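You operate a simulated robot arm through the tools that you are given. There is no shell and no other tool.

Carry out the task below with a simulated robot arm. There is one attempt and no reset: what you move stays moved.

JOB
Bolt the blue bracket on the disc with the pin.
Fine: the orange nut is in the pegs drawer; run it down tight and shut the drawer. Where these are worked on the way, their far stop is far enough and under half their travel is too little: pegs drawer.

Only the result counts: the job must be done as asked and must still hold three seconds after the hand-in. Knocking over, shifting, dropping, spilling or breaking anything else fails it.

ROBOT AND FRAMES
A 7-joint arm with a two-finger parallel gripper, fixed in place. Base frame: the origin is at the foot of the arm, x ahead of it, y to its left, z up; the work surface is at about z = 0.85. Units: m, degrees, N and s.
Its first joint turns from -149.0 to 149.0 degrees. Payload 3.43 kg.
The tool frame sits at the grasp point between the pads (the TCP): z along the fingers, y along the line on which they close. The tips reach 0.03 m beyond it. The gripper opens to 0.094 m. The fingers are 0.028 m wide and 0.01 m thick; the gripper's body (0.05 by 0.096 m) begins 0.055 m behind the TCP.
Orientation is that of the tool frame in the base frame, as a unit quaternion [w, x, y, z]. With the fingers straight down and closing along the base's y, the tool's x points along the base's -x, its y along +y and its z along -z.

CONTROLS
- The arm moves only by the tool servo_tool. Its argument "deltas" is a list of rows, each an object of numbers (a shift or turn left out is 0, a gripper value left out holds the last): "tx", "ty", "tz": the shift along the tool's x, y, z in m; "ax", "ay", "az": the turn, a rotation vector about the tool's x, y, z in degrees; "grip": the finger opening in m, from 0 to 0.094. In form: [{"tx": .., "ty": .., "tz": .., "ax": .., "ay": .., "az": .., "grip": ..}, ...]. A call has 1 to 20 rows; each row shifts and turns the commanded pose from where the row before left it, along the tool's axes as they then stand. A row lasts 0.2 s, in which the tool goes at most 0.05 m and 8.6 degrees; a call with a longer step from one row to the next is refused whole, and so is a gripper value outside its range. Where a pose cannot be reached the arm comes as near as it can. A force on the tool above 40 N (or 10 N above the force at the start of the call, whichever is more), or a blocked arm, ends the call early, and 0.2 s more pass. Each finger travels about 0.045 m/s and halts on what it meets, pressing with about 44 N; the grip force reading is that of the motor and also rises with nothing between the fingers. The clock runs only during rows and for 0.2 s after the last one: add rows that do not move to give the fingers time. The reply holds the time, the measured pose of the TCP, the force on the tool along the base axes, the opening and the grip force, in the units named above and with some noise, with the torque about the TCP (base axes, N m) and any sound that the robot's microphone picked up.
- Cameras (640 x 400 px; columns grow to the right, rows downward): "scene" is fixed at [0.399, 0.6503, 1.4075]; the picture's right is [-0.74, -0.67, 0.00], its down [-0.34, 0.38, -0.86] and it looks along [0.58, -0.64, -0.51] (base axes); focal length 357 px, centre (320, 200). "wrist" rides on the gripper at [0.076, 0.014, -0.103] in the tool frame; the picture's right is [-0.18, 0.98, 0.00], its down [-0.75, -0.14, -0.64] and it looks along [-0.63, -0.12, 0.77] (tool axes); focal length 243 px, centre (320, 200). There is no depth. A picture from a camera that has moved, and an enlarged one, comes with that camera's place and axes in the base frame and with its lens.
- snapshot(camera): a new picture of that camera. No time passes.
- close_up(camera, box): a new picture of the part [left, top, right, bottom] of that camera's present view, enlarged. No time passes.
- job_done(): hands the job in; it is judged then, once.

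Places have to be worked out from the pictures, the camera data and where the tool is seen. Open the gripper and draw the arm clear of the work before you hand the job in, unless the task says otherwise.

The tools are called after ">>>" by a JSON object that holds its "name" and its "arguments". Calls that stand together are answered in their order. servo_tool: Moves the arm, as the interface text tells. Its arguments: {"type":"object","properties":{"deltas":{"type":"array","items":{"type":"object","properties":{"tx":{"type":"number"},"ty":{"type":"number"},"tz":{"type":"number"},"ax":{"type":"number"},"ay":{"type":"number"},"az":{"type":"number"},"grip":{"type":"number"}}}}},"required":["deltas"]} The other tools are called the same way: snapshot (camera) takes a picture; close_up (camera, box) takes an enlarged picture of a part of a camera's view; job_done () hands the job in.

At the start:

```text
clock: 0.0
eef_pos: [0.8171, -0.0938, 1.0878]
tcp_rot: [0.0, -0.001, 1.0, 0.0]
wrist_force: [-0.1, -0.4, -0.4]
torque: [-0.01, 0.04, 0.01]
gripper_width: 0.0941
finger_force: 0.2
```

scene: 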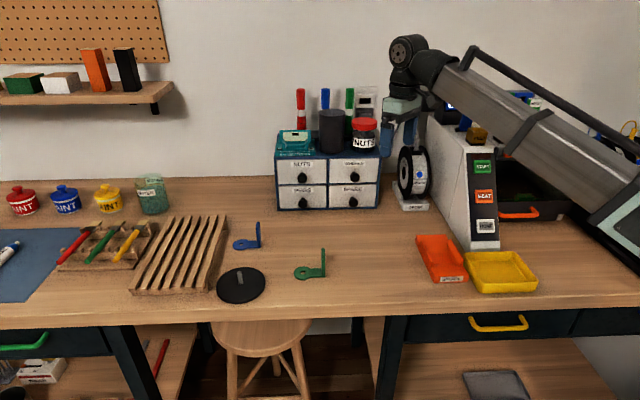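
wrist: 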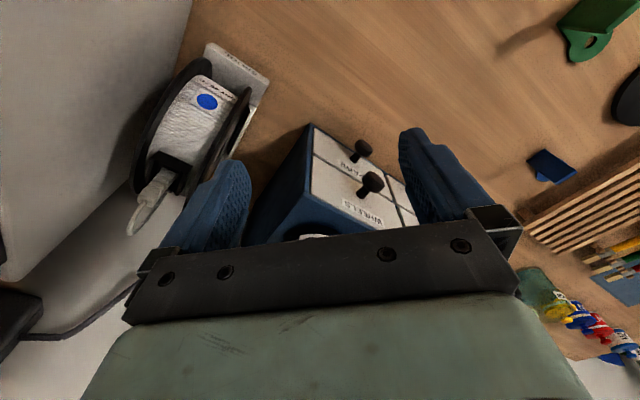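

I start by looking closely at the drawers, the brackets and the disc to find out which is which.

>>> {"name": "close_up", "arguments": {"camera": "scene", "box": [265, 80, 395, 220]}}

>>> {"name": "close_up", "arguments": {"camera": "scene", "box": [200, 210, 350, 310]}}

>>> {"name": "close_up", "arguments": {"camera": "wrist", "box": [240, 110, 440, 250]}}

```text
2.86 times, centred on (330, 150) of scene
camera zoom: at [0.399, 0.6503, 1.4075], right [-0.74, -0.67, 0.0], down [-0.34, 0.38, -0.86], along [0.58, -0.64, -0.51], focal length 1021 px, centre (291, 343)
```

zoom: 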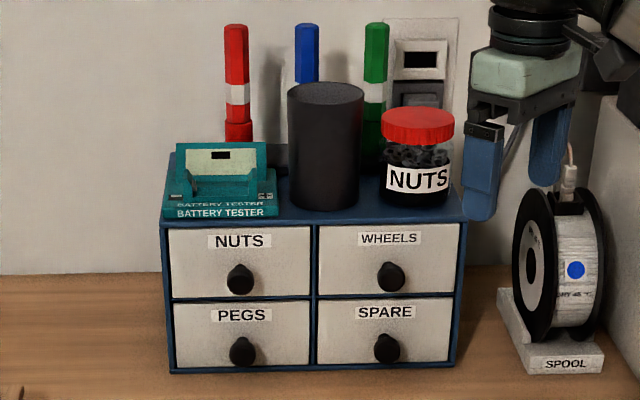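

```text
4.00 times, centred on (275, 260) of scene
camera zoom: at [0.399, 0.6503, 1.4075], right [-0.74, -0.67, 0.0], down [-0.34, 0.38, -0.86], along [0.58, -0.64, -0.51], focal length 1429 px, centre (500, -40)
```

zoom: 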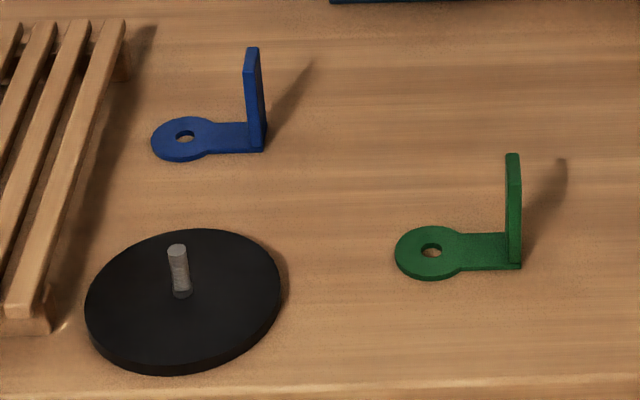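

```text
2.86 times, centred on (340, 180) of wrist
camera zoom: at [0.7417, -0.0801, 1.1905], right [0.18, 0.98, 0.0], down [0.75, -0.14, 0.64], along [0.63, -0.12, -0.77], focal length 693 px, centre (263, 257)
```

zoom: 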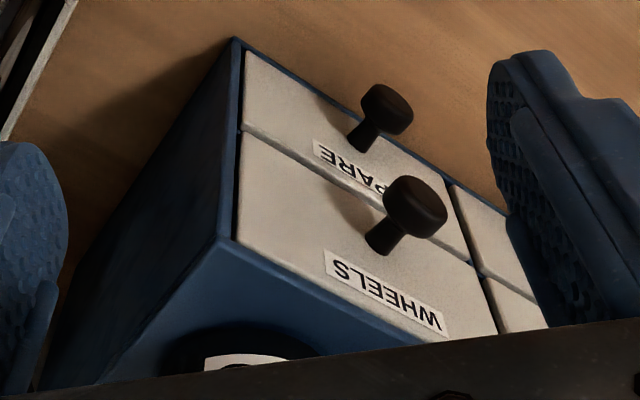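

The PEGS drawer is the lower-left one, the blue bracket lies near (1.03, 0.25) and the pin near (0.92, 0.34). I move away from the cabinet and turn above the bracket for a better look.

>>> {"name": "servo_tool", "arguments": {"deltas": [{"ty": 0.042}, {"ty": 0.042}, {"ty": 0.042}, {"ty": 0.042}, {"ty": 0.042}, {"ty": 0.042}, {"ty": 0.042}, {"tx": -0.03, "az": 7.6}, {"tx": -0.03, "ty": 0.004, "az": 7.6}, {"az": 7.6}, {"az": 7.6}, {"az": 7.6}, {"az": 7.6}, {"az": 7.6}, {"az": 7.6}]}}

```text
clock: 3.2
eef_pos: [0.8778, 0.2018, 1.0874]
tcp_rot: [0.0, 0.507, 0.862, 0.0]
wrist_force: [-0.1, 0.0, 0.1]
torque: [-0.02, -0.05, 0.01]
gripper_width: 0.094
finger_force: 0.1
```

The tool reached the spot above the bracket area. Now I look with the wrist camera.

>>> {"name": "snapshot", "arguments": {"camera": "wrist"}}

>>> {"name": "snapshot", "arguments": {"camera": "scene"}}

```text
taken
camera wrist: at [0.8538, 0.2733, 1.1904], right [0.95, 0.32, 0.0], down [0.24, -0.73, 0.64], along [0.2, -0.61, -0.77], focal length 243 px, centre (320, 200)
```

wrist: 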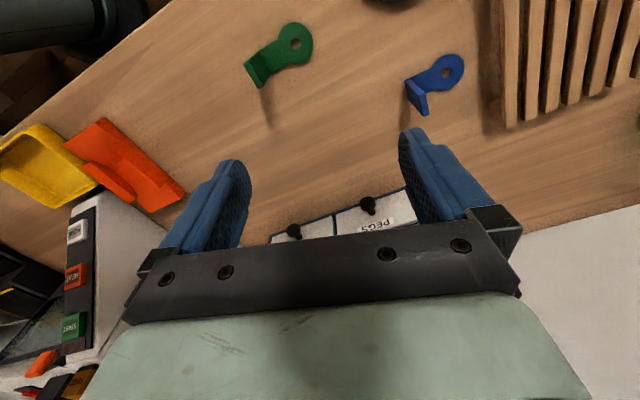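

```text
taken
```

scene: 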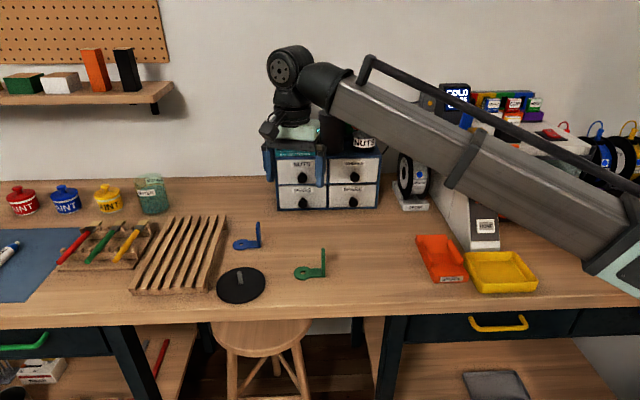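

The bracket, seen from here, lies at upper right of the picture. I enlarge it and the green one for exact geometry.

>>> {"name": "close_up", "arguments": {"camera": "wrist", "box": [390, 40, 480, 130]}}

>>> {"name": "close_up", "arguments": {"camera": "scene", "box": [225, 215, 275, 255]}}

>>> {"name": "close_up", "arguments": {"camera": "scene", "box": [210, 255, 275, 310]}}

```text
4.44 times, centred on (435, 85) of wrist
camera zoom: at [0.8538, 0.2733, 1.1904], right [0.95, 0.32, 0.0], down [0.24, -0.73, 0.64], along [0.2, -0.61, -0.77], focal length 1078 px, centre (-191, 711)
```

zoom: 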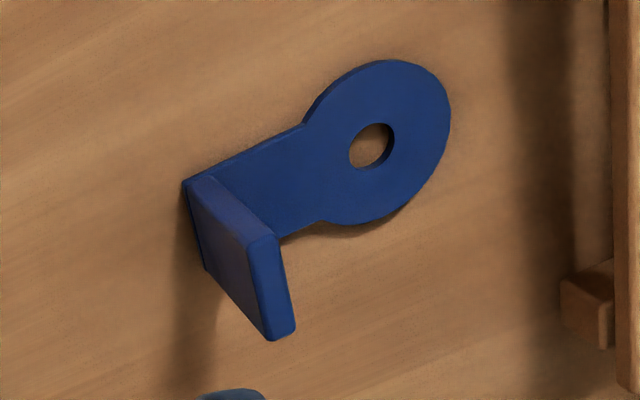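

```text
10.00 times, centred on (250, 235) of scene
camera zoom: at [0.399, 0.6503, 1.4075], right [-0.74, -0.67, 0.0], down [-0.34, 0.38, -0.86], along [0.58, -0.64, -0.51], focal length 3573 px, centre (1020, -150)
```

zoom: 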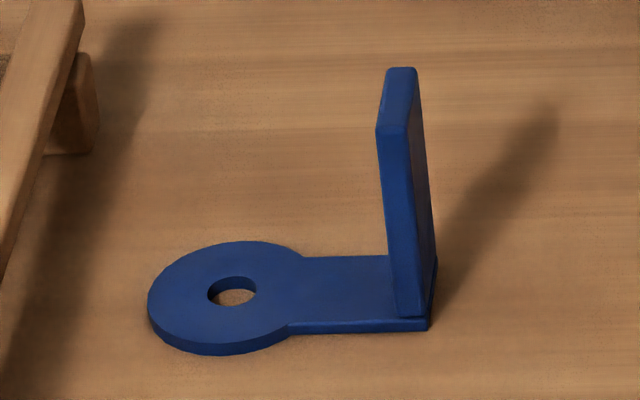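

```text
7.27 times, centred on (242, 282) of scene
camera zoom: at [0.399, 0.6503, 1.4075], right [-0.74, -0.67, 0.0], down [-0.34, 0.38, -0.86], along [0.58, -0.64, -0.51], focal length 2599 px, centre (884, -400)
```

zoom: 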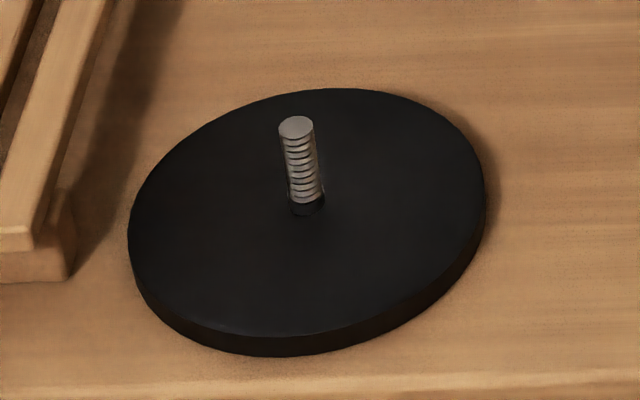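

The two views together put the table top near z = 0.86, the bracket hole near (1.021, 0.255) and the flange centre near (0.991, 0.223), its top at about 0.917. I line the tool up with the flange and move over it, staying high, to test the reach.

>>> {"name": "servo_tool", "arguments": {"deltas": [{"az": -7.75}, {"az": -7.75}, {"tx": -0.016, "ty": 0.0238, "tz": 0.0125}, {"tx": -0.016, "ty": 0.0238, "tz": 0.0125}, {"tx": -0.016, "ty": 0.0238, "tz": 0.0125}, {"tx": -0.016, "ty": 0.0238, "tz": 0.0125}, {}]}}

>>> {"name": "snapshot", "arguments": {"camera": "wrist"}}

```text
clock: 4.8
eef_pos: [0.9926, 0.223, 1.0374]
tcp_rot: [0.0, 0.385, 0.923, 0.0]
wrist_force: [-0.6, -0.2, -0.6]
torque: [-0.01, 0.01, 0.0]
gripper_width: 0.094
finger_force: 0.0
```

```text
taken
camera wrist: at [0.9488, 0.2858, 1.1406], right [0.83, 0.56, 0.0], down [0.43, -0.63, 0.64], along [0.36, -0.53, -0.77], focal length 243 px, centre (320, 200)
```

wrist: 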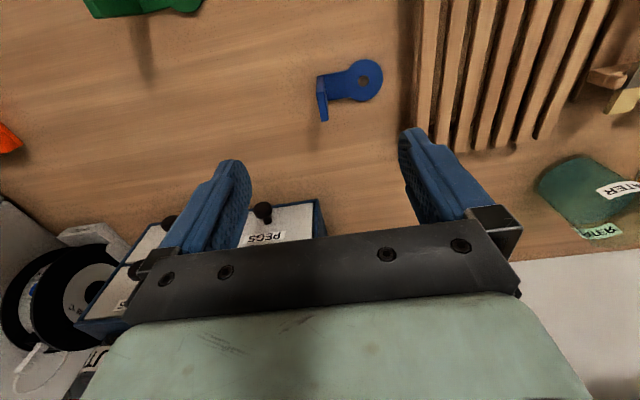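

The reach is fine here. I enlarge the bracket to refine its place and angle.

>>> {"name": "close_up", "arguments": {"camera": "wrist", "box": [300, 50, 396, 130]}}

```text
5.00 times, centred on (348, 90) of wrist
camera zoom: at [0.9488, 0.2858, 1.1406], right [0.83, 0.56, 0.0], down [0.43, -0.63, 0.64], along [0.36, -0.53, -0.77], focal length 1213 px, centre (180, 750)
```

zoom: 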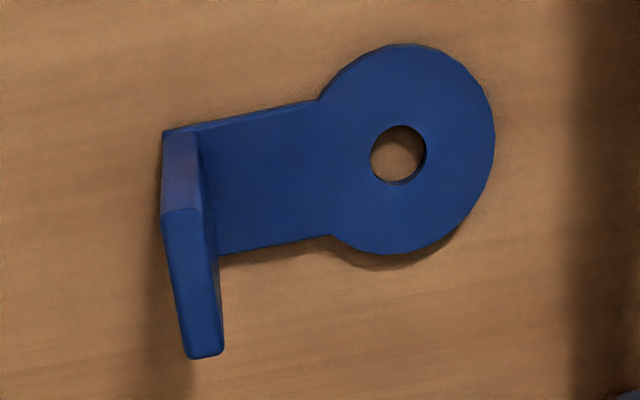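

The flange sits centred under the tool (offset about 3 mm along the closing axis) and is aligned with it; hole is about 44 mm from it along tool y. I centre and go down so the tips stay above the bracket's base plate.

>>> {"name": "servo_tool", "arguments": {"deltas": [{"ty": 0.0027}, {"tz": 0.03}, {"tz": 0.03}, {"tz": 0.03}, {"tz": 0.02}, {"tz": 0.015}, {}]}}

>>> {"name": "snapshot", "arguments": {"camera": "wrist"}}

>>> {"name": "close_up", "arguments": {"camera": "scene", "box": [200, 170, 320, 260]}}

```text
clock: 6.4
eef_pos: [0.9947, 0.2251, 0.9138]
tcp_rot: [0.0, 0.385, 0.923, -0.001]
wrist_force: [-0.2, 0.5, -0.3]
torque: [-0.03, -0.01, -0.08]
gripper_width: 0.0939
finger_force: 0.1
```

```text
taken
camera wrist: at [0.9505, 0.2874, 1.0153], right [0.83, 0.56, 0.0], down [0.43, -0.63, 0.64], along [0.36, -0.53, -0.77], focal length 243 px, centre (320, 200)
```

wrist: 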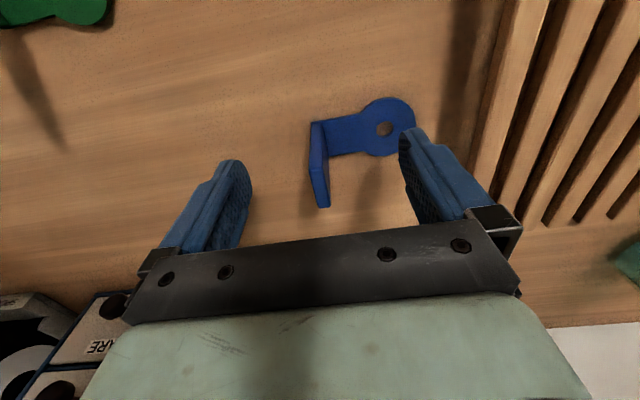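

```text
4.44 times, centred on (260, 215) of scene
camera zoom: at [0.399, 0.6503, 1.4075], right [-0.74, -0.67, 0.0], down [-0.34, 0.38, -0.86], along [0.58, -0.64, -0.51], focal length 1588 px, centre (587, 133)
```

zoom: 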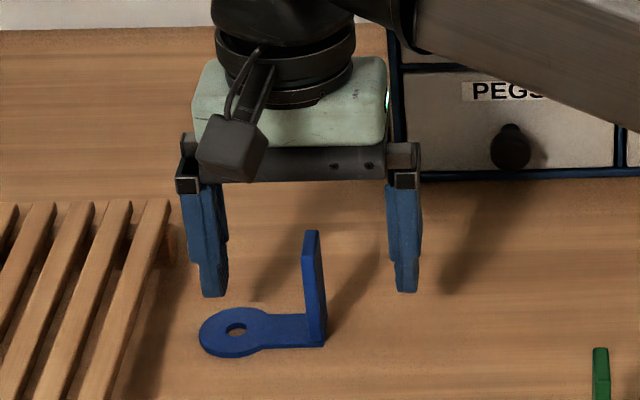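

The fingers straddle the flange well centred. I close the gripper on it.

>>> {"name": "servo_tool", "arguments": {"deltas": [{"grip": 0.05}, {"grip": 0.03}, {"grip": 0.012}, {"grip": 0.004}, {"grip": 0.0}, {"grip": 0.0}, {"grip": 0.0}, {"grip": 0.0}]}}

>>> {"name": "snapshot", "arguments": {"camera": "wrist"}}

```text
clock: 8.2
eef_pos: [0.9929, 0.2242, 0.9123]
tcp_rot: [0.0, 0.386, 0.923, 0.0]
wrist_force: [-0.2, 0.1, 0.7]
torque: [-0.01, -0.05, 0.03]
gripper_width: 0.0117
finger_force: 43.7
```

```text
taken
camera wrist: at [0.9505, 0.2874, 1.0156], right [0.83, 0.56, 0.0], down [0.43, -0.63, 0.64], along [0.36, -0.53, -0.77], focal length 243 px, centre (320, 200)
```

wrist: 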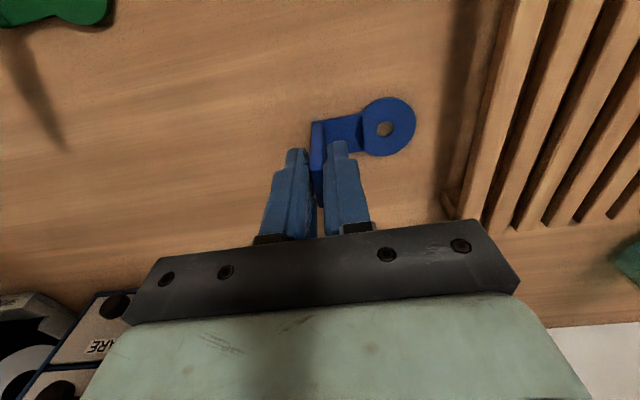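

Gripped at 11.7 mm opening with 44 N. I lift the bracket 8 cm and check that it hangs level.

>>> {"name": "servo_tool", "arguments": {"deltas": [{"tz": -0.01}, {"tz": -0.02}, {"tz": -0.025}, {"tz": -0.025}, {}]}}

>>> {"name": "snapshot", "arguments": {"camera": "wrist"}}

>>> {"name": "close_up", "arguments": {"camera": "scene", "box": [200, 150, 320, 240]}}

```text
clock: 9.4
eef_pos: [0.9915, 0.2252, 0.9921]
tcp_rot: [0.0, 0.385, 0.923, 0.001]
wrist_force: [-0.3, -0.8, -1.9]
torque: [-0.01, 0.03, 0.03]
gripper_width: 0.0118
finger_force: 43.9
```

```text
taken
camera wrist: at [0.9484, 0.2883, 1.0952], right [0.83, 0.56, 0.0], down [0.43, -0.63, 0.64], along [0.36, -0.53, -0.77], focal length 243 px, centre (320, 200)
```

wrist: 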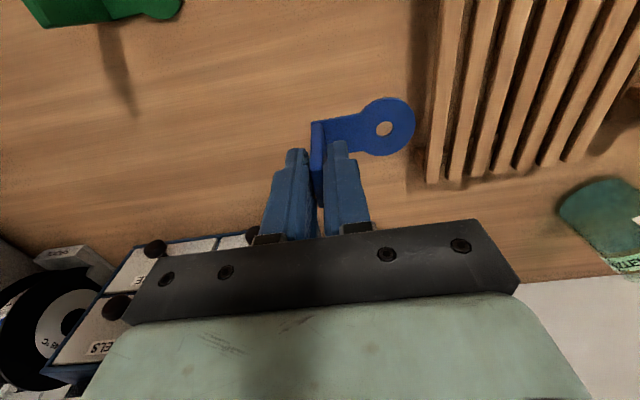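

```text
4.44 times, centred on (260, 195) of scene
camera zoom: at [0.399, 0.6503, 1.4075], right [-0.74, -0.67, 0.0], down [-0.34, 0.38, -0.86], along [0.58, -0.64, -0.51], focal length 1588 px, centre (587, 222)
```

zoom: 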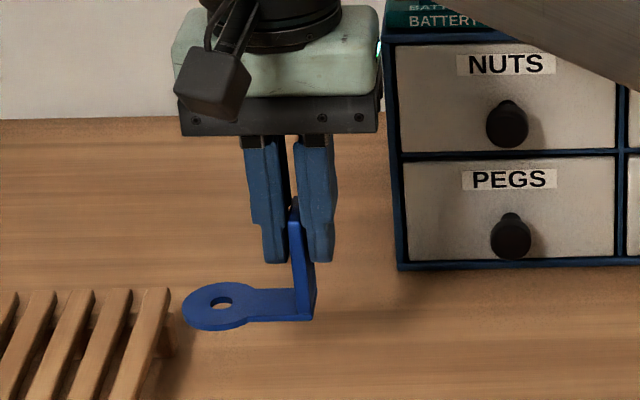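

The bracket is held firmly and level. I enlarge the wrist view to measure the hole's place relative to the tool.

>>> {"name": "close_up", "arguments": {"camera": "wrist", "box": [300, 85, 428, 165]}}

```text
5.00 times, centred on (364, 125) of wrist
camera zoom: at [0.9484, 0.2883, 1.0952], right [0.83, 0.56, 0.0], down [0.43, -0.63, 0.64], along [0.36, -0.53, -0.77], focal length 1213 px, centre (100, 575)
```

zoom: 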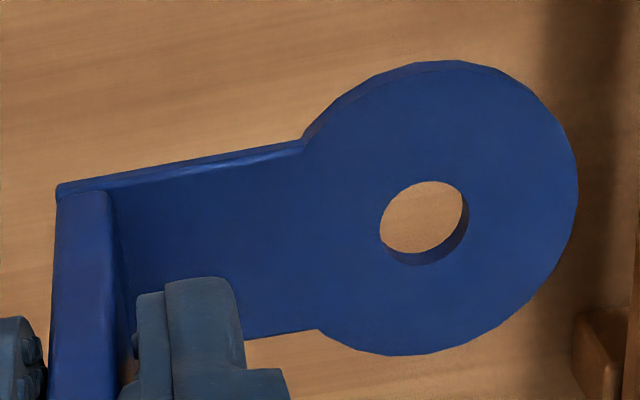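

The hole is at about tool (0, 0.045) with the plate about 55 mm below the TCP. I carry it toward the pin, stopping 4 cm short so that the wrist camera can see the pin.

>>> {"name": "servo_tool", "arguments": {"deltas": [{"tx": 0.0242, "ty": -0.00515}, {"tx": 0.0242, "ty": -0.00515}, {"tx": 0.0242, "ty": -0.00515}, {"tx": 0.0242, "ty": -0.00515}, {}]}}

>>> {"name": "snapshot", "arguments": {"camera": "wrist"}}

>>> {"name": "close_up", "arguments": {"camera": "wrist", "box": [300, 5, 428, 85]}}

>>> {"name": "close_up", "arguments": {"camera": "scene", "box": [190, 190, 350, 310]}}

```text
clock: 10.6
eef_pos: [0.9107, 0.2796, 0.9916]
tcp_rot: [0.001, 0.385, 0.923, 0.0]
wrist_force: [1.4, -0.3, -1.5]
torque: [-0.03, 0.0, -0.01]
gripper_width: 0.0115
finger_force: 44.0
```

```text
taken
camera wrist: at [0.867, 0.3414, 1.095], right [0.83, 0.56, 0.0], down [0.43, -0.64, 0.64], along [0.36, -0.53, -0.77], focal length 243 px, centre (320, 200)
```

wrist: 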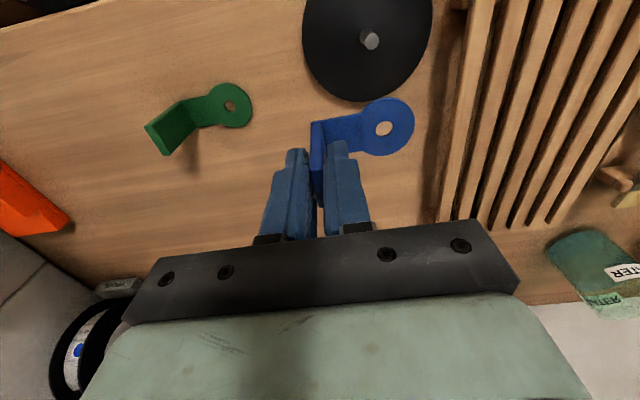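

```text
5.00 times, centred on (364, 45) of wrist
camera zoom: at [0.867, 0.3414, 1.095], right [0.83, 0.56, 0.0], down [0.43, -0.64, 0.64], along [0.36, -0.53, -0.77], focal length 1213 px, centre (100, 975)
```

zoom: 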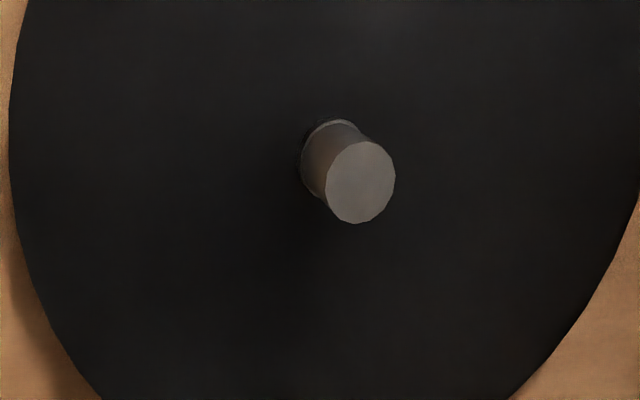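

```text
3.33 times, centred on (270, 250) of scene
camera zoom: at [0.399, 0.6503, 1.4075], right [-0.74, -0.67, 0.0], down [-0.34, 0.38, -0.86], along [0.58, -0.64, -0.51], focal length 1191 px, centre (487, 33)
```

zoom: 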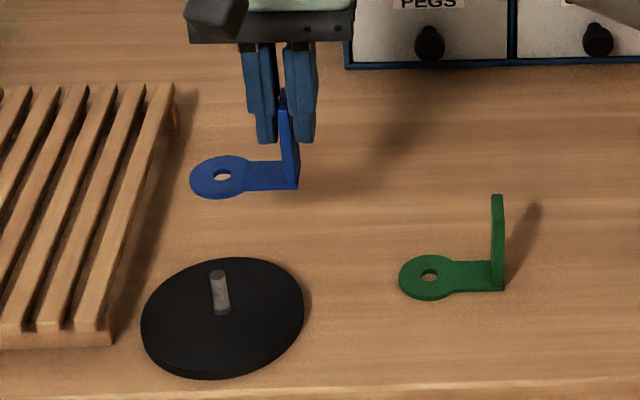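

I triangulate the pin near (0.910, 0.343), top at about z 0.896. I take finer close-ups of the held bracket and the pin from the scene camera to pin down the hole's exact place.

>>> {"name": "close_up", "arguments": {"camera": "scene", "box": [215, 220, 287, 265]}}

>>> {"name": "close_up", "arguments": {"camera": "wrist", "box": [340, 90, 420, 140]}}

>>> {"name": "close_up", "arguments": {"camera": "scene", "box": [220, 260, 268, 290]}}

>>> {"name": "close_up", "arguments": {"camera": "wrist", "box": [344, 22, 392, 52]}}

```text
8.89 times, centred on (251, 242) of scene
camera zoom: at [0.399, 0.6503, 1.4075], right [-0.74, -0.67, 0.0], down [-0.34, 0.38, -0.86], along [0.58, -0.64, -0.51], focal length 3176 px, centre (933, -178)
```

zoom: 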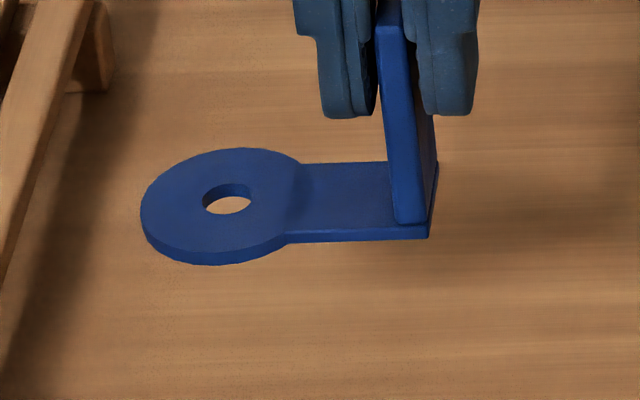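

```text
8.00 times, centred on (380, 115) of wrist
camera zoom: at [0.867, 0.3414, 1.095], right [0.83, 0.56, 0.0], down [0.43, -0.64, 0.64], along [0.36, -0.53, -0.77], focal length 1941 px, centre (-160, 880)
```

zoom: 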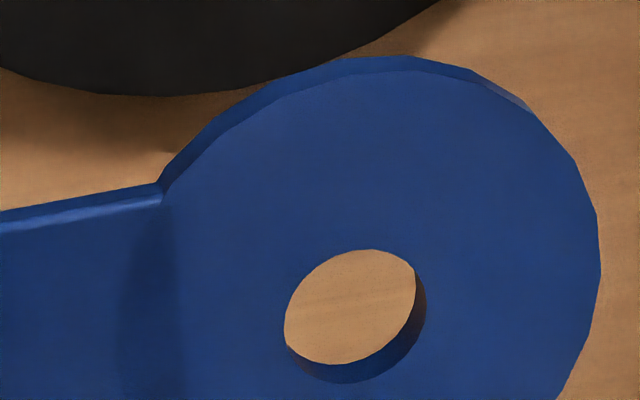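

```text
13.33 times, centred on (244, 275) of scene
camera zoom: at [0.399, 0.6503, 1.4075], right [-0.74, -0.67, 0.0], down [-0.34, 0.38, -0.86], along [0.58, -0.64, -0.51], focal length 4764 px, centre (1333, -800)
```

zoom: 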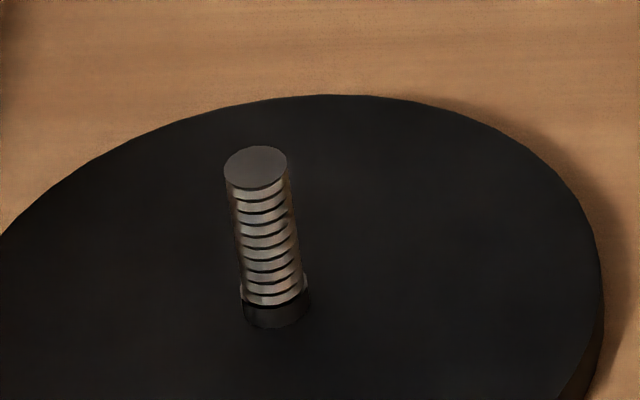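

```text
13.33 times, centred on (368, 37) of wrist
camera zoom: at [0.867, 0.3414, 1.095], right [0.83, 0.56, 0.0], down [0.43, -0.64, 0.64], along [0.36, -0.53, -0.77], focal length 3235 px, centre (-320, 2373)
```

zoom: 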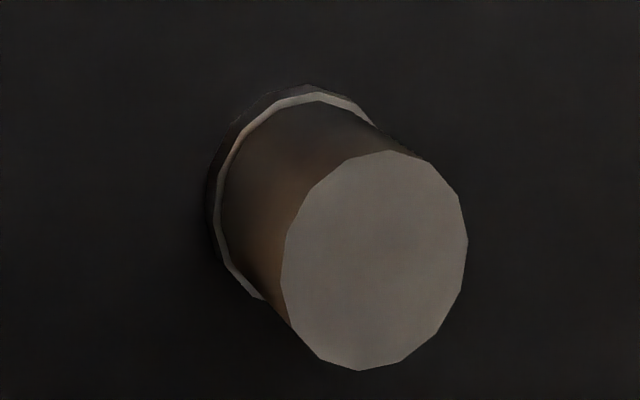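

The estimates say shift about 45 mm along tool x and 1 mm along y, with the plate about 41 mm above the pin top. I move over the pin, lower to just above it, and compare directly.

>>> {"name": "servo_tool", "arguments": {"deltas": [{"tx": 0.015, "ty": 0.0005}, {"tx": 0.015, "ty": 0.0005}, {"tx": 0.015}, {"tz": 0.015}, {"tz": 0.015}, {}]}}

>>> {"name": "close_up", "arguments": {"camera": "scene", "box": [208, 245, 288, 295]}}

>>> {"name": "close_up", "arguments": {"camera": "wrist", "box": [340, 90, 420, 140]}}

```text
clock: 12.0
eef_pos: [0.8806, 0.3103, 0.962]
tcp_rot: [0.0, 0.386, 0.923, 0.0]
wrist_force: [1.0, 0.6, -0.4]
torque: [0.01, 0.01, 0.0]
gripper_width: 0.0117
finger_force: 43.3
```

```text
8.00 times, centred on (248, 270) of scene
camera zoom: at [0.399, 0.6503, 1.4075], right [-0.74, -0.67, 0.0], down [-0.34, 0.38, -0.86], along [0.58, -0.64, -0.51], focal length 2859 px, centre (896, -360)
```

zoom: 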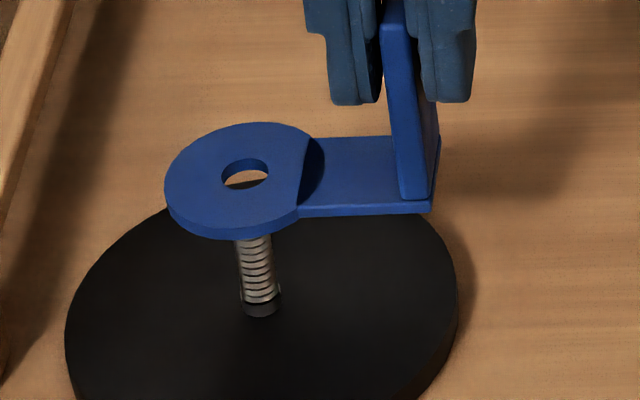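

```text
8.00 times, centred on (380, 115) of wrist
camera zoom: at [0.8366, 0.3737, 1.0652], right [0.83, 0.56, 0.0], down [0.43, -0.64, 0.64], along [0.36, -0.53, -0.77], focal length 1941 px, centre (-160, 880)
```

zoom: 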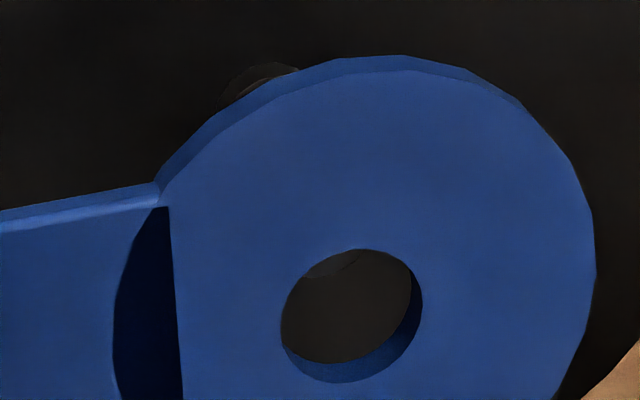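

Through the hole in the wrist view the edge of the pin top shows faintly. I enlarge that spot.

>>> {"name": "close_up", "arguments": {"camera": "wrist", "box": [366, 112, 398, 140]}}

>>> {"name": "close_up", "arguments": {"camera": "scene", "box": [228, 255, 260, 283]}}

```text
14.29 times, centred on (382, 126) of wrist
camera zoom: at [0.8366, 0.3737, 1.0652], right [0.83, 0.56, 0.0], down [0.43, -0.64, 0.64], along [0.36, -0.53, -0.77], focal length 3466 px, centre (-566, 1257)
```

zoom: 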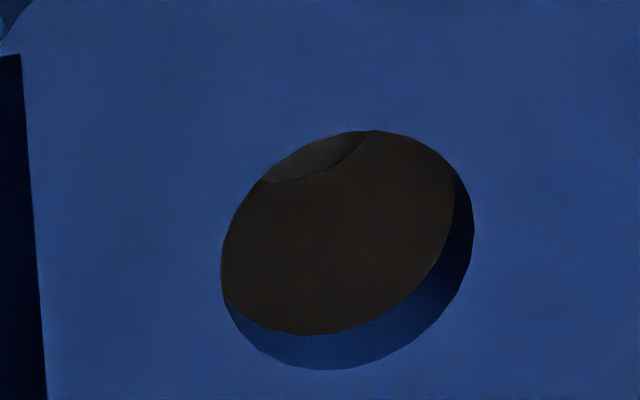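

```text
14.29 times, centred on (244, 269) of scene
camera zoom: at [0.399, 0.6503, 1.4075], right [-0.74, -0.67, 0.0], down [-0.34, 0.38, -0.86], along [0.58, -0.64, -0.51], focal length 5105 px, centre (1406, -786)
```

zoom: 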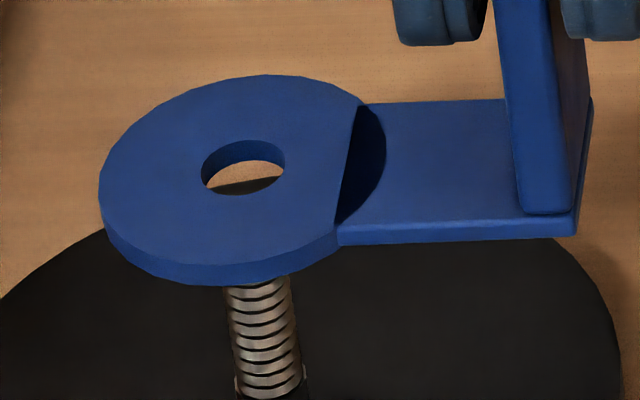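

Both views agree: the hole needs about 2.4 mm more along tool x, nothing along y, and the plate top is about 14 mm above the pin top. I correct, lower 6 mm, and check again.

>>> {"name": "servo_tool", "arguments": {"deltas": [{"tx": 0.0024}, {"tz": 0.006}, {}, {}]}}

>>> {"name": "close_up", "arguments": {"camera": "wrist", "box": [366, 112, 398, 140]}}

>>> {"name": "close_up", "arguments": {"camera": "scene", "box": [228, 255, 260, 283]}}

```text
clock: 13.0
eef_pos: [0.8784, 0.3118, 0.9566]
tcp_rot: [0.0, 0.385, 0.923, 0.0]
wrist_force: [-0.1, 0.5, -1.0]
torque: [-0.03, 0.05, 0.01]
gripper_width: 0.0119
finger_force: 43.7
```

```text
14.29 times, centred on (382, 126) of wrist
camera zoom: at [0.8348, 0.3752, 1.0594], right [0.83, 0.56, 0.0], down [0.43, -0.63, 0.64], along [0.36, -0.53, -0.77], focal length 3466 px, centre (-566, 1257)
```

zoom: 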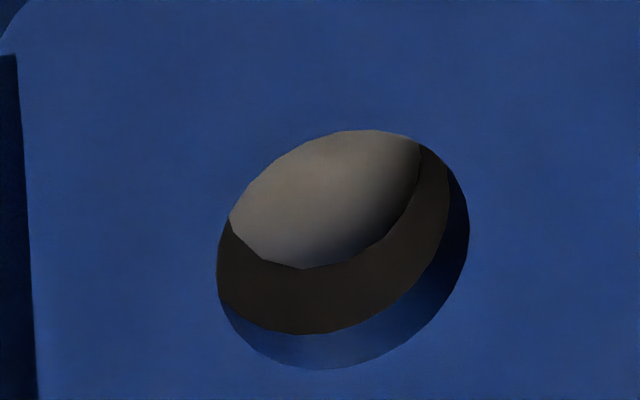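

```text
14.29 times, centred on (244, 269) of scene
camera zoom: at [0.399, 0.6503, 1.4075], right [-0.74, -0.67, 0.0], down [-0.34, 0.38, -0.86], along [0.58, -0.64, -0.51], focal length 5105 px, centre (1406, -786)
```

zoom: 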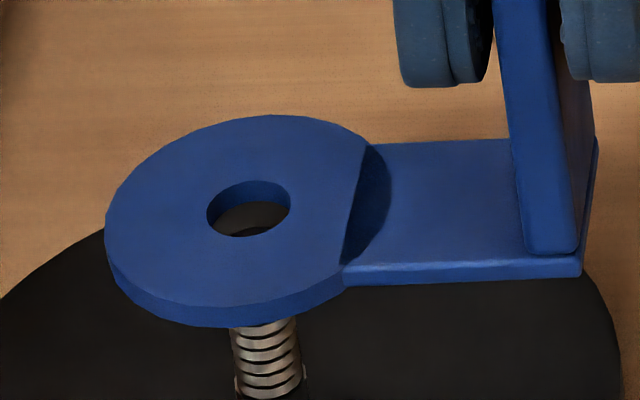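

Nearly aligned: both views ask for about 0.5 mm more in tool y and 0.4 mm in x. I correct and lower gently onto the pin, watching the force.

>>> {"name": "servo_tool", "arguments": {"deltas": [{"tx": 0.0004, "ty": 0.0005}, {"tz": 0.003}, {"tz": 0.003}, {"tz": 0.002}, {}]}}

>>> {"name": "close_up", "arguments": {"camera": "wrist", "box": [366, 112, 398, 140]}}

>>> {"name": "close_up", "arguments": {"camera": "scene", "box": [228, 255, 260, 283]}}

```text
clock: 14.2
eef_pos: [0.8782, 0.3126, 0.9482]
tcp_rot: [0.0, 0.385, 0.923, 0.0]
wrist_force: [-0.7, -0.1, -1.3]
torque: [-0.01, 0.01, 0.02]
gripper_width: 0.0116
finger_force: 43.9
```

```text
14.29 times, centred on (382, 126) of wrist
camera zoom: at [0.8346, 0.3763, 1.0517], right [0.83, 0.56, 0.0], down [0.43, -0.63, 0.64], along [0.36, -0.53, -0.77], focal length 3466 px, centre (-566, 1257)
```

zoom: 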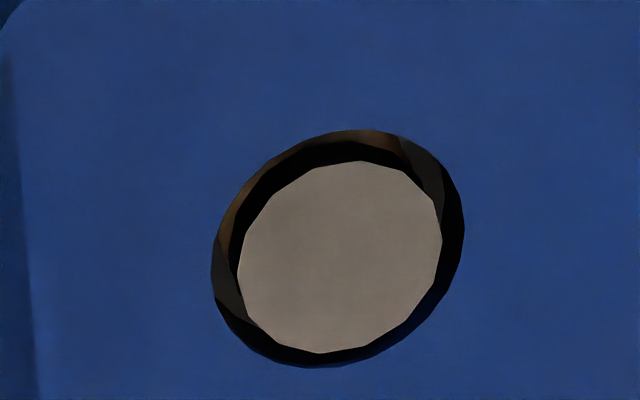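

```text
14.29 times, centred on (244, 269) of scene
camera zoom: at [0.399, 0.6503, 1.4075], right [-0.74, -0.67, 0.0], down [-0.34, 0.38, -0.86], along [0.58, -0.64, -0.51], focal length 5105 px, centre (1406, -786)
```

zoom: 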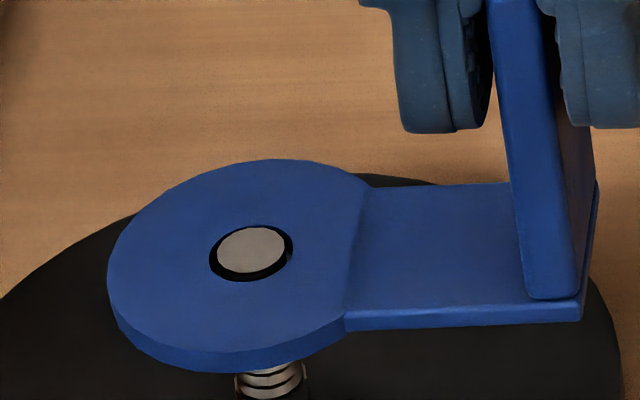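

The pin is through the hole, centred. I continue lowering in small steps until the plate meets the disc.

>>> {"name": "servo_tool", "arguments": {"deltas": [{"tz": 0.004}, {"tz": 0.004}, {"tz": 0.004}, {"tz": 0.004}, {}]}}

>>> {"name": "close_up", "arguments": {"camera": "scene", "box": [228, 255, 260, 283]}}

>>> {"name": "close_up", "arguments": {"camera": "wrist", "box": [366, 112, 398, 140]}}

```text
clock: 15.4
eef_pos: [0.8765, 0.3126, 0.9325]
tcp_rot: [0.0, 0.385, 0.923, 0.0]
wrist_force: [-0.5, 0.3, -0.9]
torque: [0.0, 0.03, 0.01]
gripper_width: 0.0114
finger_force: 43.6
```

```text
14.29 times, centred on (244, 269) of scene
camera zoom: at [0.399, 0.6503, 1.4075], right [-0.74, -0.67, 0.0], down [-0.34, 0.38, -0.86], along [0.58, -0.64, -0.51], focal length 5105 px, centre (1406, -786)
```

zoom: 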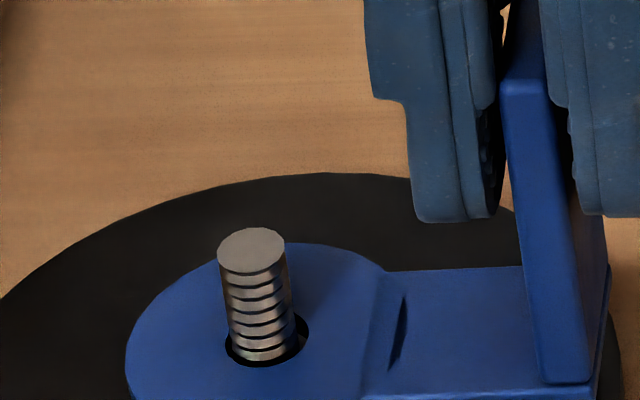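

```text
14.29 times, centred on (382, 126) of wrist
camera zoom: at [0.8339, 0.3763, 1.0355], right [0.83, 0.56, 0.0], down [0.43, -0.64, 0.64], along [0.36, -0.53, -0.77], focal length 3466 px, centre (-566, 1257)
```

zoom: 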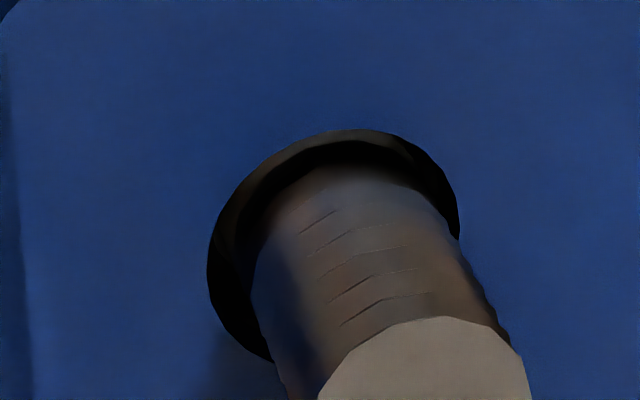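

Still free, but the pin sits slightly toward tool +y within the hole, so I nudge 0.6 mm that way and keep lowering.

>>> {"name": "servo_tool", "arguments": {"deltas": [{"ty": 0.0006}, {"tz": 0.002}, {"tz": 0.002}, {"tz": 0.002}, {}]}}

>>> {"name": "close_up", "arguments": {"camera": "scene", "box": [222, 255, 286, 295]}}

>>> {"name": "close_up", "arguments": {"camera": "wrist", "box": [350, 100, 414, 140]}}

```text
clock: 16.6
eef_pos: [0.8771, 0.3139, 0.9265]
tcp_rot: [0.001, 0.385, 0.923, 0.0]
wrist_force: [0.1, -0.6, -0.4]
torque: [0.03, 0.02, 0.03]
gripper_width: 0.0115
finger_force: 44.1
```

```text
10.00 times, centred on (254, 275) of scene
camera zoom: at [0.399, 0.6503, 1.4075], right [-0.74, -0.67, 0.0], down [-0.34, 0.38, -0.86], along [0.58, -0.64, -0.51], focal length 3573 px, centre (980, -550)
```

zoom: 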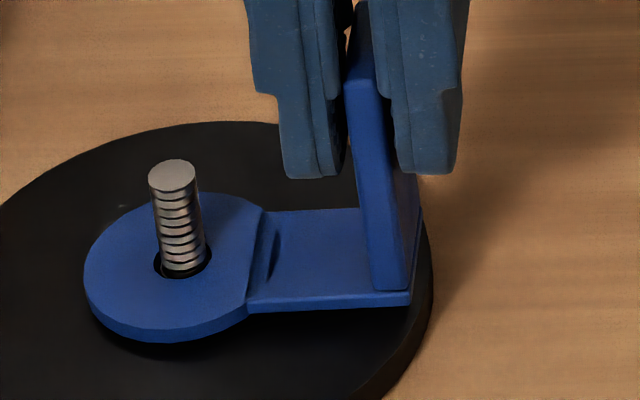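

```text
10.00 times, centred on (382, 120) of wrist
camera zoom: at [0.8345, 0.3771, 1.0294], right [0.83, 0.56, 0.0], down [0.43, -0.63, 0.64], along [0.36, -0.53, -0.77], focal length 2426 px, centre (-300, 1000)
```

zoom: 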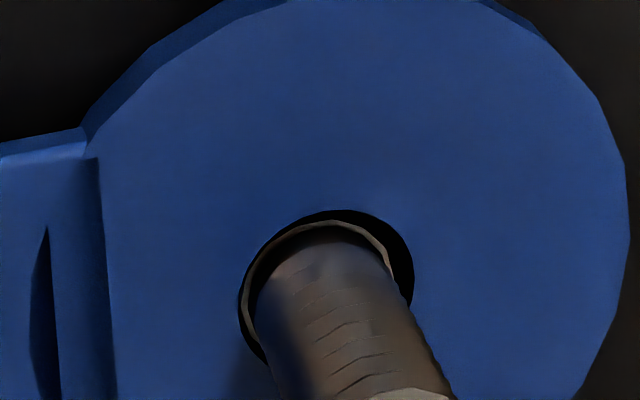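

No contact yet; a thin gap remains under the plate. I lower in 1 mm steps.

>>> {"name": "servo_tool", "arguments": {"deltas": [{"tz": 0.001}, {"tz": 0.001}, {"tz": 0.001}, {"tz": 0.001}, {}]}}

>>> {"name": "close_up", "arguments": {"camera": "scene", "box": [222, 255, 286, 295]}}

>>> {"name": "close_up", "arguments": {"camera": "wrist", "box": [350, 100, 414, 140]}}

```text
clock: 17.8
eef_pos: [0.8776, 0.3134, 0.9232]
tcp_rot: [0.0, 0.385, 0.923, 0.0]
wrist_force: [-0.8, -1.1, 0.2]
torque: [0.0, -0.02, -0.06]
gripper_width: 0.0117
finger_force: 43.8
```

```text
10.00 times, centred on (254, 275) of scene
camera zoom: at [0.399, 0.6503, 1.4075], right [-0.74, -0.67, 0.0], down [-0.34, 0.38, -0.86], along [0.58, -0.64, -0.51], focal length 3573 px, centre (980, -550)
```

zoom: 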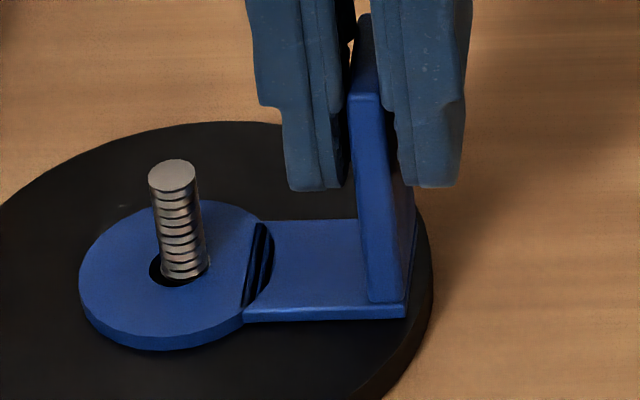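

```text
10.00 times, centred on (382, 120) of wrist
camera zoom: at [0.8346, 0.3766, 1.0256], right [0.83, 0.56, 0.0], down [0.43, -0.63, 0.64], along [0.36, -0.53, -0.77], focal length 2426 px, centre (-300, 1000)
```

zoom: 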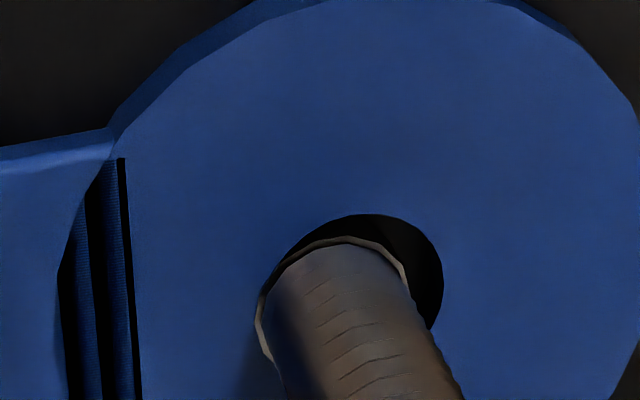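

The bracket shifted and tilted slightly in the grip: the hole's edge seems to be catching on the pin's collar. I raise 5 mm and look again closely.

>>> {"name": "servo_tool", "arguments": {"deltas": [{"tz": -0.002}, {"tz": -0.003}, {}]}}

>>> {"name": "close_up", "arguments": {"camera": "scene", "box": [222, 260, 270, 290]}}

>>> {"name": "close_up", "arguments": {"camera": "wrist", "box": [360, 110, 408, 140]}}

>>> {"name": "close_up", "arguments": {"camera": "scene", "box": [222, 230, 302, 290]}}

```text
clock: 18.6
eef_pos: [0.8776, 0.3142, 0.9272]
tcp_rot: [-0.001, 0.384, 0.923, -0.001]
wrist_force: [-0.5, 0.2, -0.3]
torque: [0.0, 0.03, 0.02]
gripper_width: 0.0116
finger_force: 44.0
```

```text
13.33 times, centred on (246, 275) of scene
camera zoom: at [0.399, 0.6503, 1.4075], right [-0.74, -0.67, 0.0], down [-0.34, 0.38, -0.86], along [0.58, -0.64, -0.51], focal length 4764 px, centre (1307, -800)
```

zoom: 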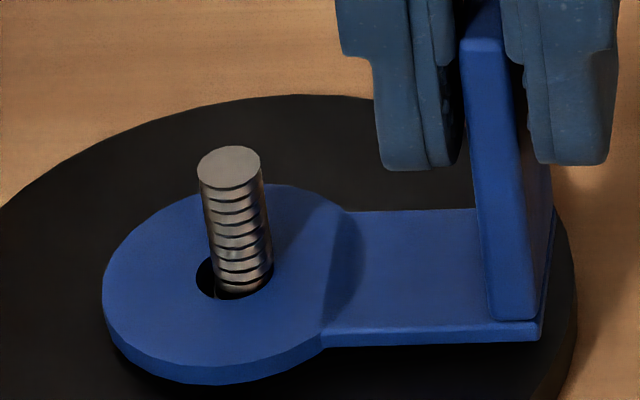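

```text
13.33 times, centred on (384, 125) of wrist
camera zoom: at [0.8338, 0.3773, 1.0302], right [0.83, 0.56, 0.0], down [0.43, -0.63, 0.64], along [0.36, -0.53, -0.77], focal length 3235 px, centre (-533, 1200)
```

zoom: 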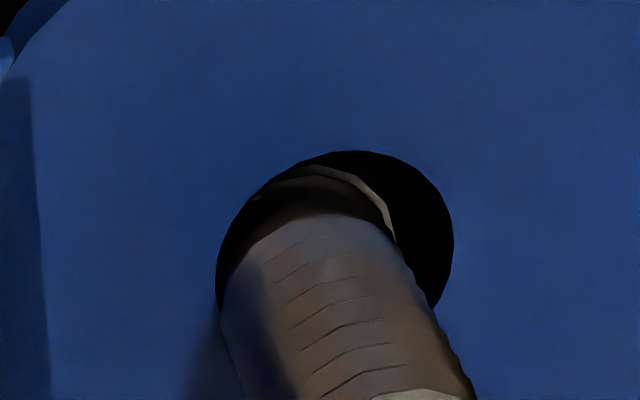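

```text
6.67 times, centred on (262, 260) of scene
camera zoom: at [0.399, 0.6503, 1.4075], right [-0.74, -0.67, 0.0], down [-0.34, 0.38, -0.86], along [0.58, -0.64, -0.51], focal length 2382 px, centre (707, -200)
```

zoom: 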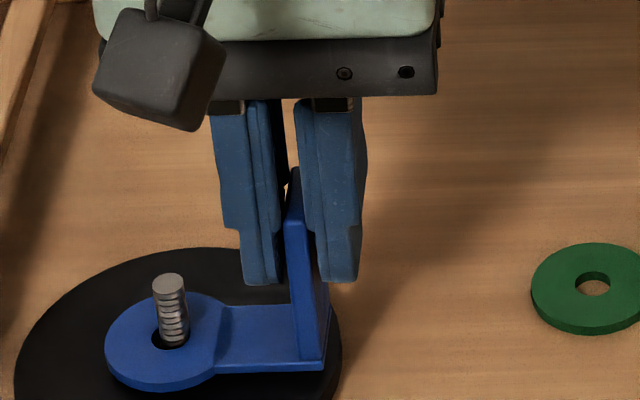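

The pin hasn't moved, but the bracket has slipped about 1.2 mm toward tool +y in the fingers (the pair floats sideways). I shift back 1.2 mm and lower again.

>>> {"name": "servo_tool", "arguments": {"deltas": [{"ty": -0.0012}, {}, {"tz": 0.002}, {"tz": 0.002}, {}]}}

>>> {"name": "close_up", "arguments": {"camera": "scene", "box": [222, 260, 270, 290]}}

>>> {"name": "close_up", "arguments": {"camera": "wrist", "box": [360, 110, 408, 140]}}

```text
clock: 19.8
eef_pos: [0.8767, 0.3125, 0.9232]
tcp_rot: [-0.001, 0.385, 0.923, 0.001]
wrist_force: [0.1, 0.6, -0.9]
torque: [-0.04, 0.0, -0.03]
gripper_width: 0.0115
finger_force: 44.2
```

```text
13.33 times, centred on (246, 275) of scene
camera zoom: at [0.399, 0.6503, 1.4075], right [-0.74, -0.67, 0.0], down [-0.34, 0.38, -0.86], along [0.58, -0.64, -0.51], focal length 4764 px, centre (1307, -800)
```

zoom: 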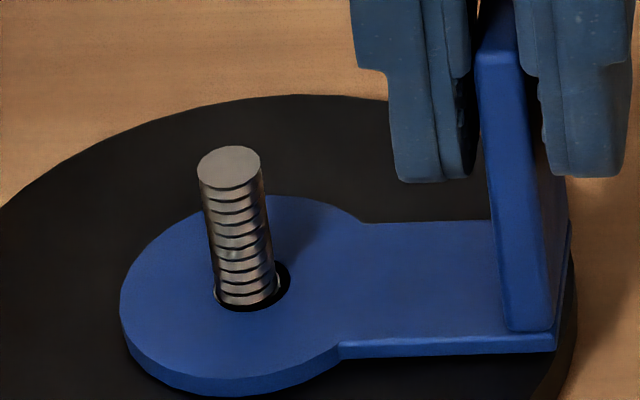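

```text
13.33 times, centred on (384, 125) of wrist
camera zoom: at [0.8332, 0.3752, 1.0267], right [0.83, 0.56, 0.0], down [0.43, -0.63, 0.64], along [0.36, -0.53, -0.77], focal length 3235 px, centre (-533, 1200)
```

zoom: 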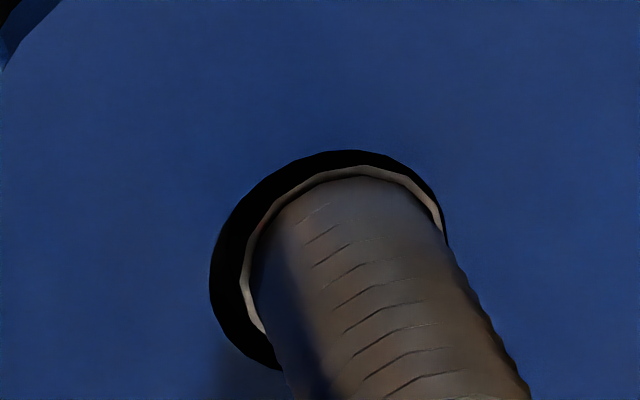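

Now the pin sits toward +y in the hole by about 0.7 mm, with x well centred. I shift 0.7 mm and lower in 1 mm steps.

>>> {"name": "servo_tool", "arguments": {"deltas": [{"ty": 0.0007}, {}, {"tz": 0.001}, {"tz": 0.001}, {}]}}

>>> {"name": "close_up", "arguments": {"camera": "scene", "box": [222, 260, 270, 290]}}

>>> {"name": "close_up", "arguments": {"camera": "wrist", "box": [360, 110, 408, 140]}}

```text
clock: 21.0
eef_pos: [0.878, 0.3143, 0.9221]
tcp_rot: [0.001, 0.385, 0.923, 0.001]
wrist_force: [-0.3, 0.7, 17.9]
torque: [-0.03, 0.03, 0.03]
gripper_width: 0.0118
finger_force: 43.8
```

```text
13.33 times, centred on (246, 275) of scene
camera zoom: at [0.399, 0.6503, 1.4075], right [-0.74, -0.67, 0.0], down [-0.34, 0.38, -0.86], along [0.58, -0.64, -0.51], focal length 4764 px, centre (1307, -800)
```

zoom: 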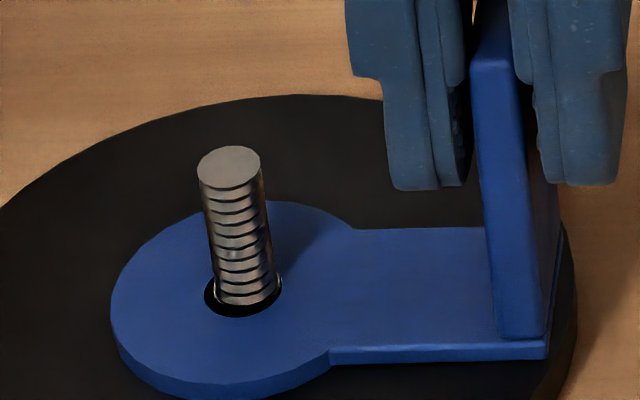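

```text
13.33 times, centred on (384, 125) of wrist
camera zoom: at [0.8333, 0.376, 1.0255], right [0.83, 0.56, 0.0], down [0.43, -0.64, 0.64], along [0.36, -0.53, -0.77], focal length 3235 px, centre (-533, 1200)
```

zoom: 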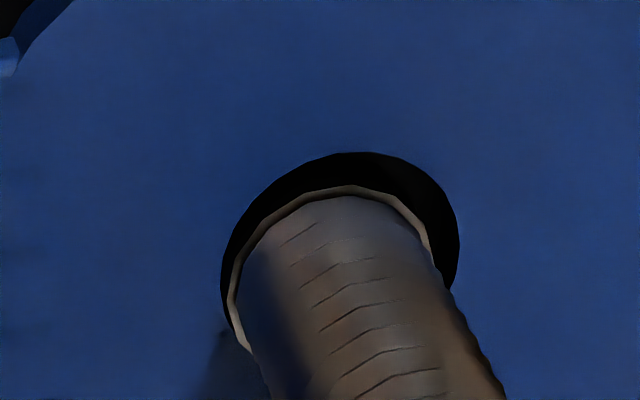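

A 18 N contact force shows the plate is on the disc, with the pin's collar flush in the hole. I ease off slightly, open the fingers and check that it sits flat.

>>> {"name": "servo_tool", "arguments": {"deltas": [{"tz": -0.0007}, {"grip": 0.02}, {"grip": 0.04}, {"grip": 0.05}, {"grip": 0.05}]}}

>>> {"name": "close_up", "arguments": {"camera": "scene", "box": [215, 250, 287, 295]}}

>>> {"name": "snapshot", "arguments": {"camera": "wrist"}}

```text
clock: 22.2
eef_pos: [0.8773, 0.3129, 0.922]
tcp_rot: [0.001, 0.386, 0.923, 0.0]
wrist_force: [0.3, 0.2, 0.4]
torque: [-0.01, 0.0, 0.0]
gripper_width: 0.0499
finger_force: 0.0
```

```text
8.89 times, centred on (251, 272) of scene
camera zoom: at [0.399, 0.6503, 1.4075], right [-0.74, -0.67, 0.0], down [-0.34, 0.38, -0.86], along [0.58, -0.64, -0.51], focal length 3176 px, centre (933, -444)
```

zoom: 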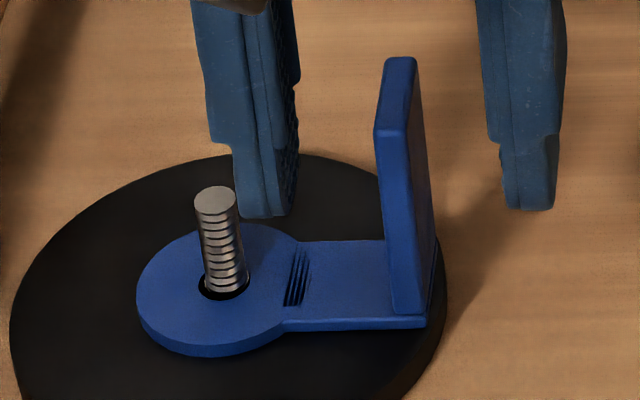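

```text
taken
camera wrist: at [0.834, 0.3762, 1.025], right [0.83, 0.56, 0.0], down [0.43, -0.63, 0.64], along [0.36, -0.53, -0.77], focal length 243 px, centre (320, 200)
```

wrist: 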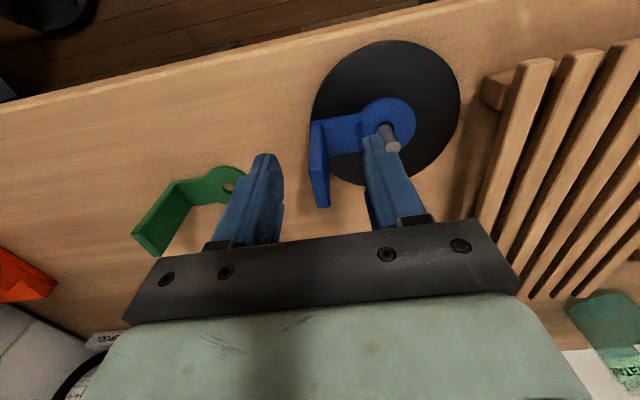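

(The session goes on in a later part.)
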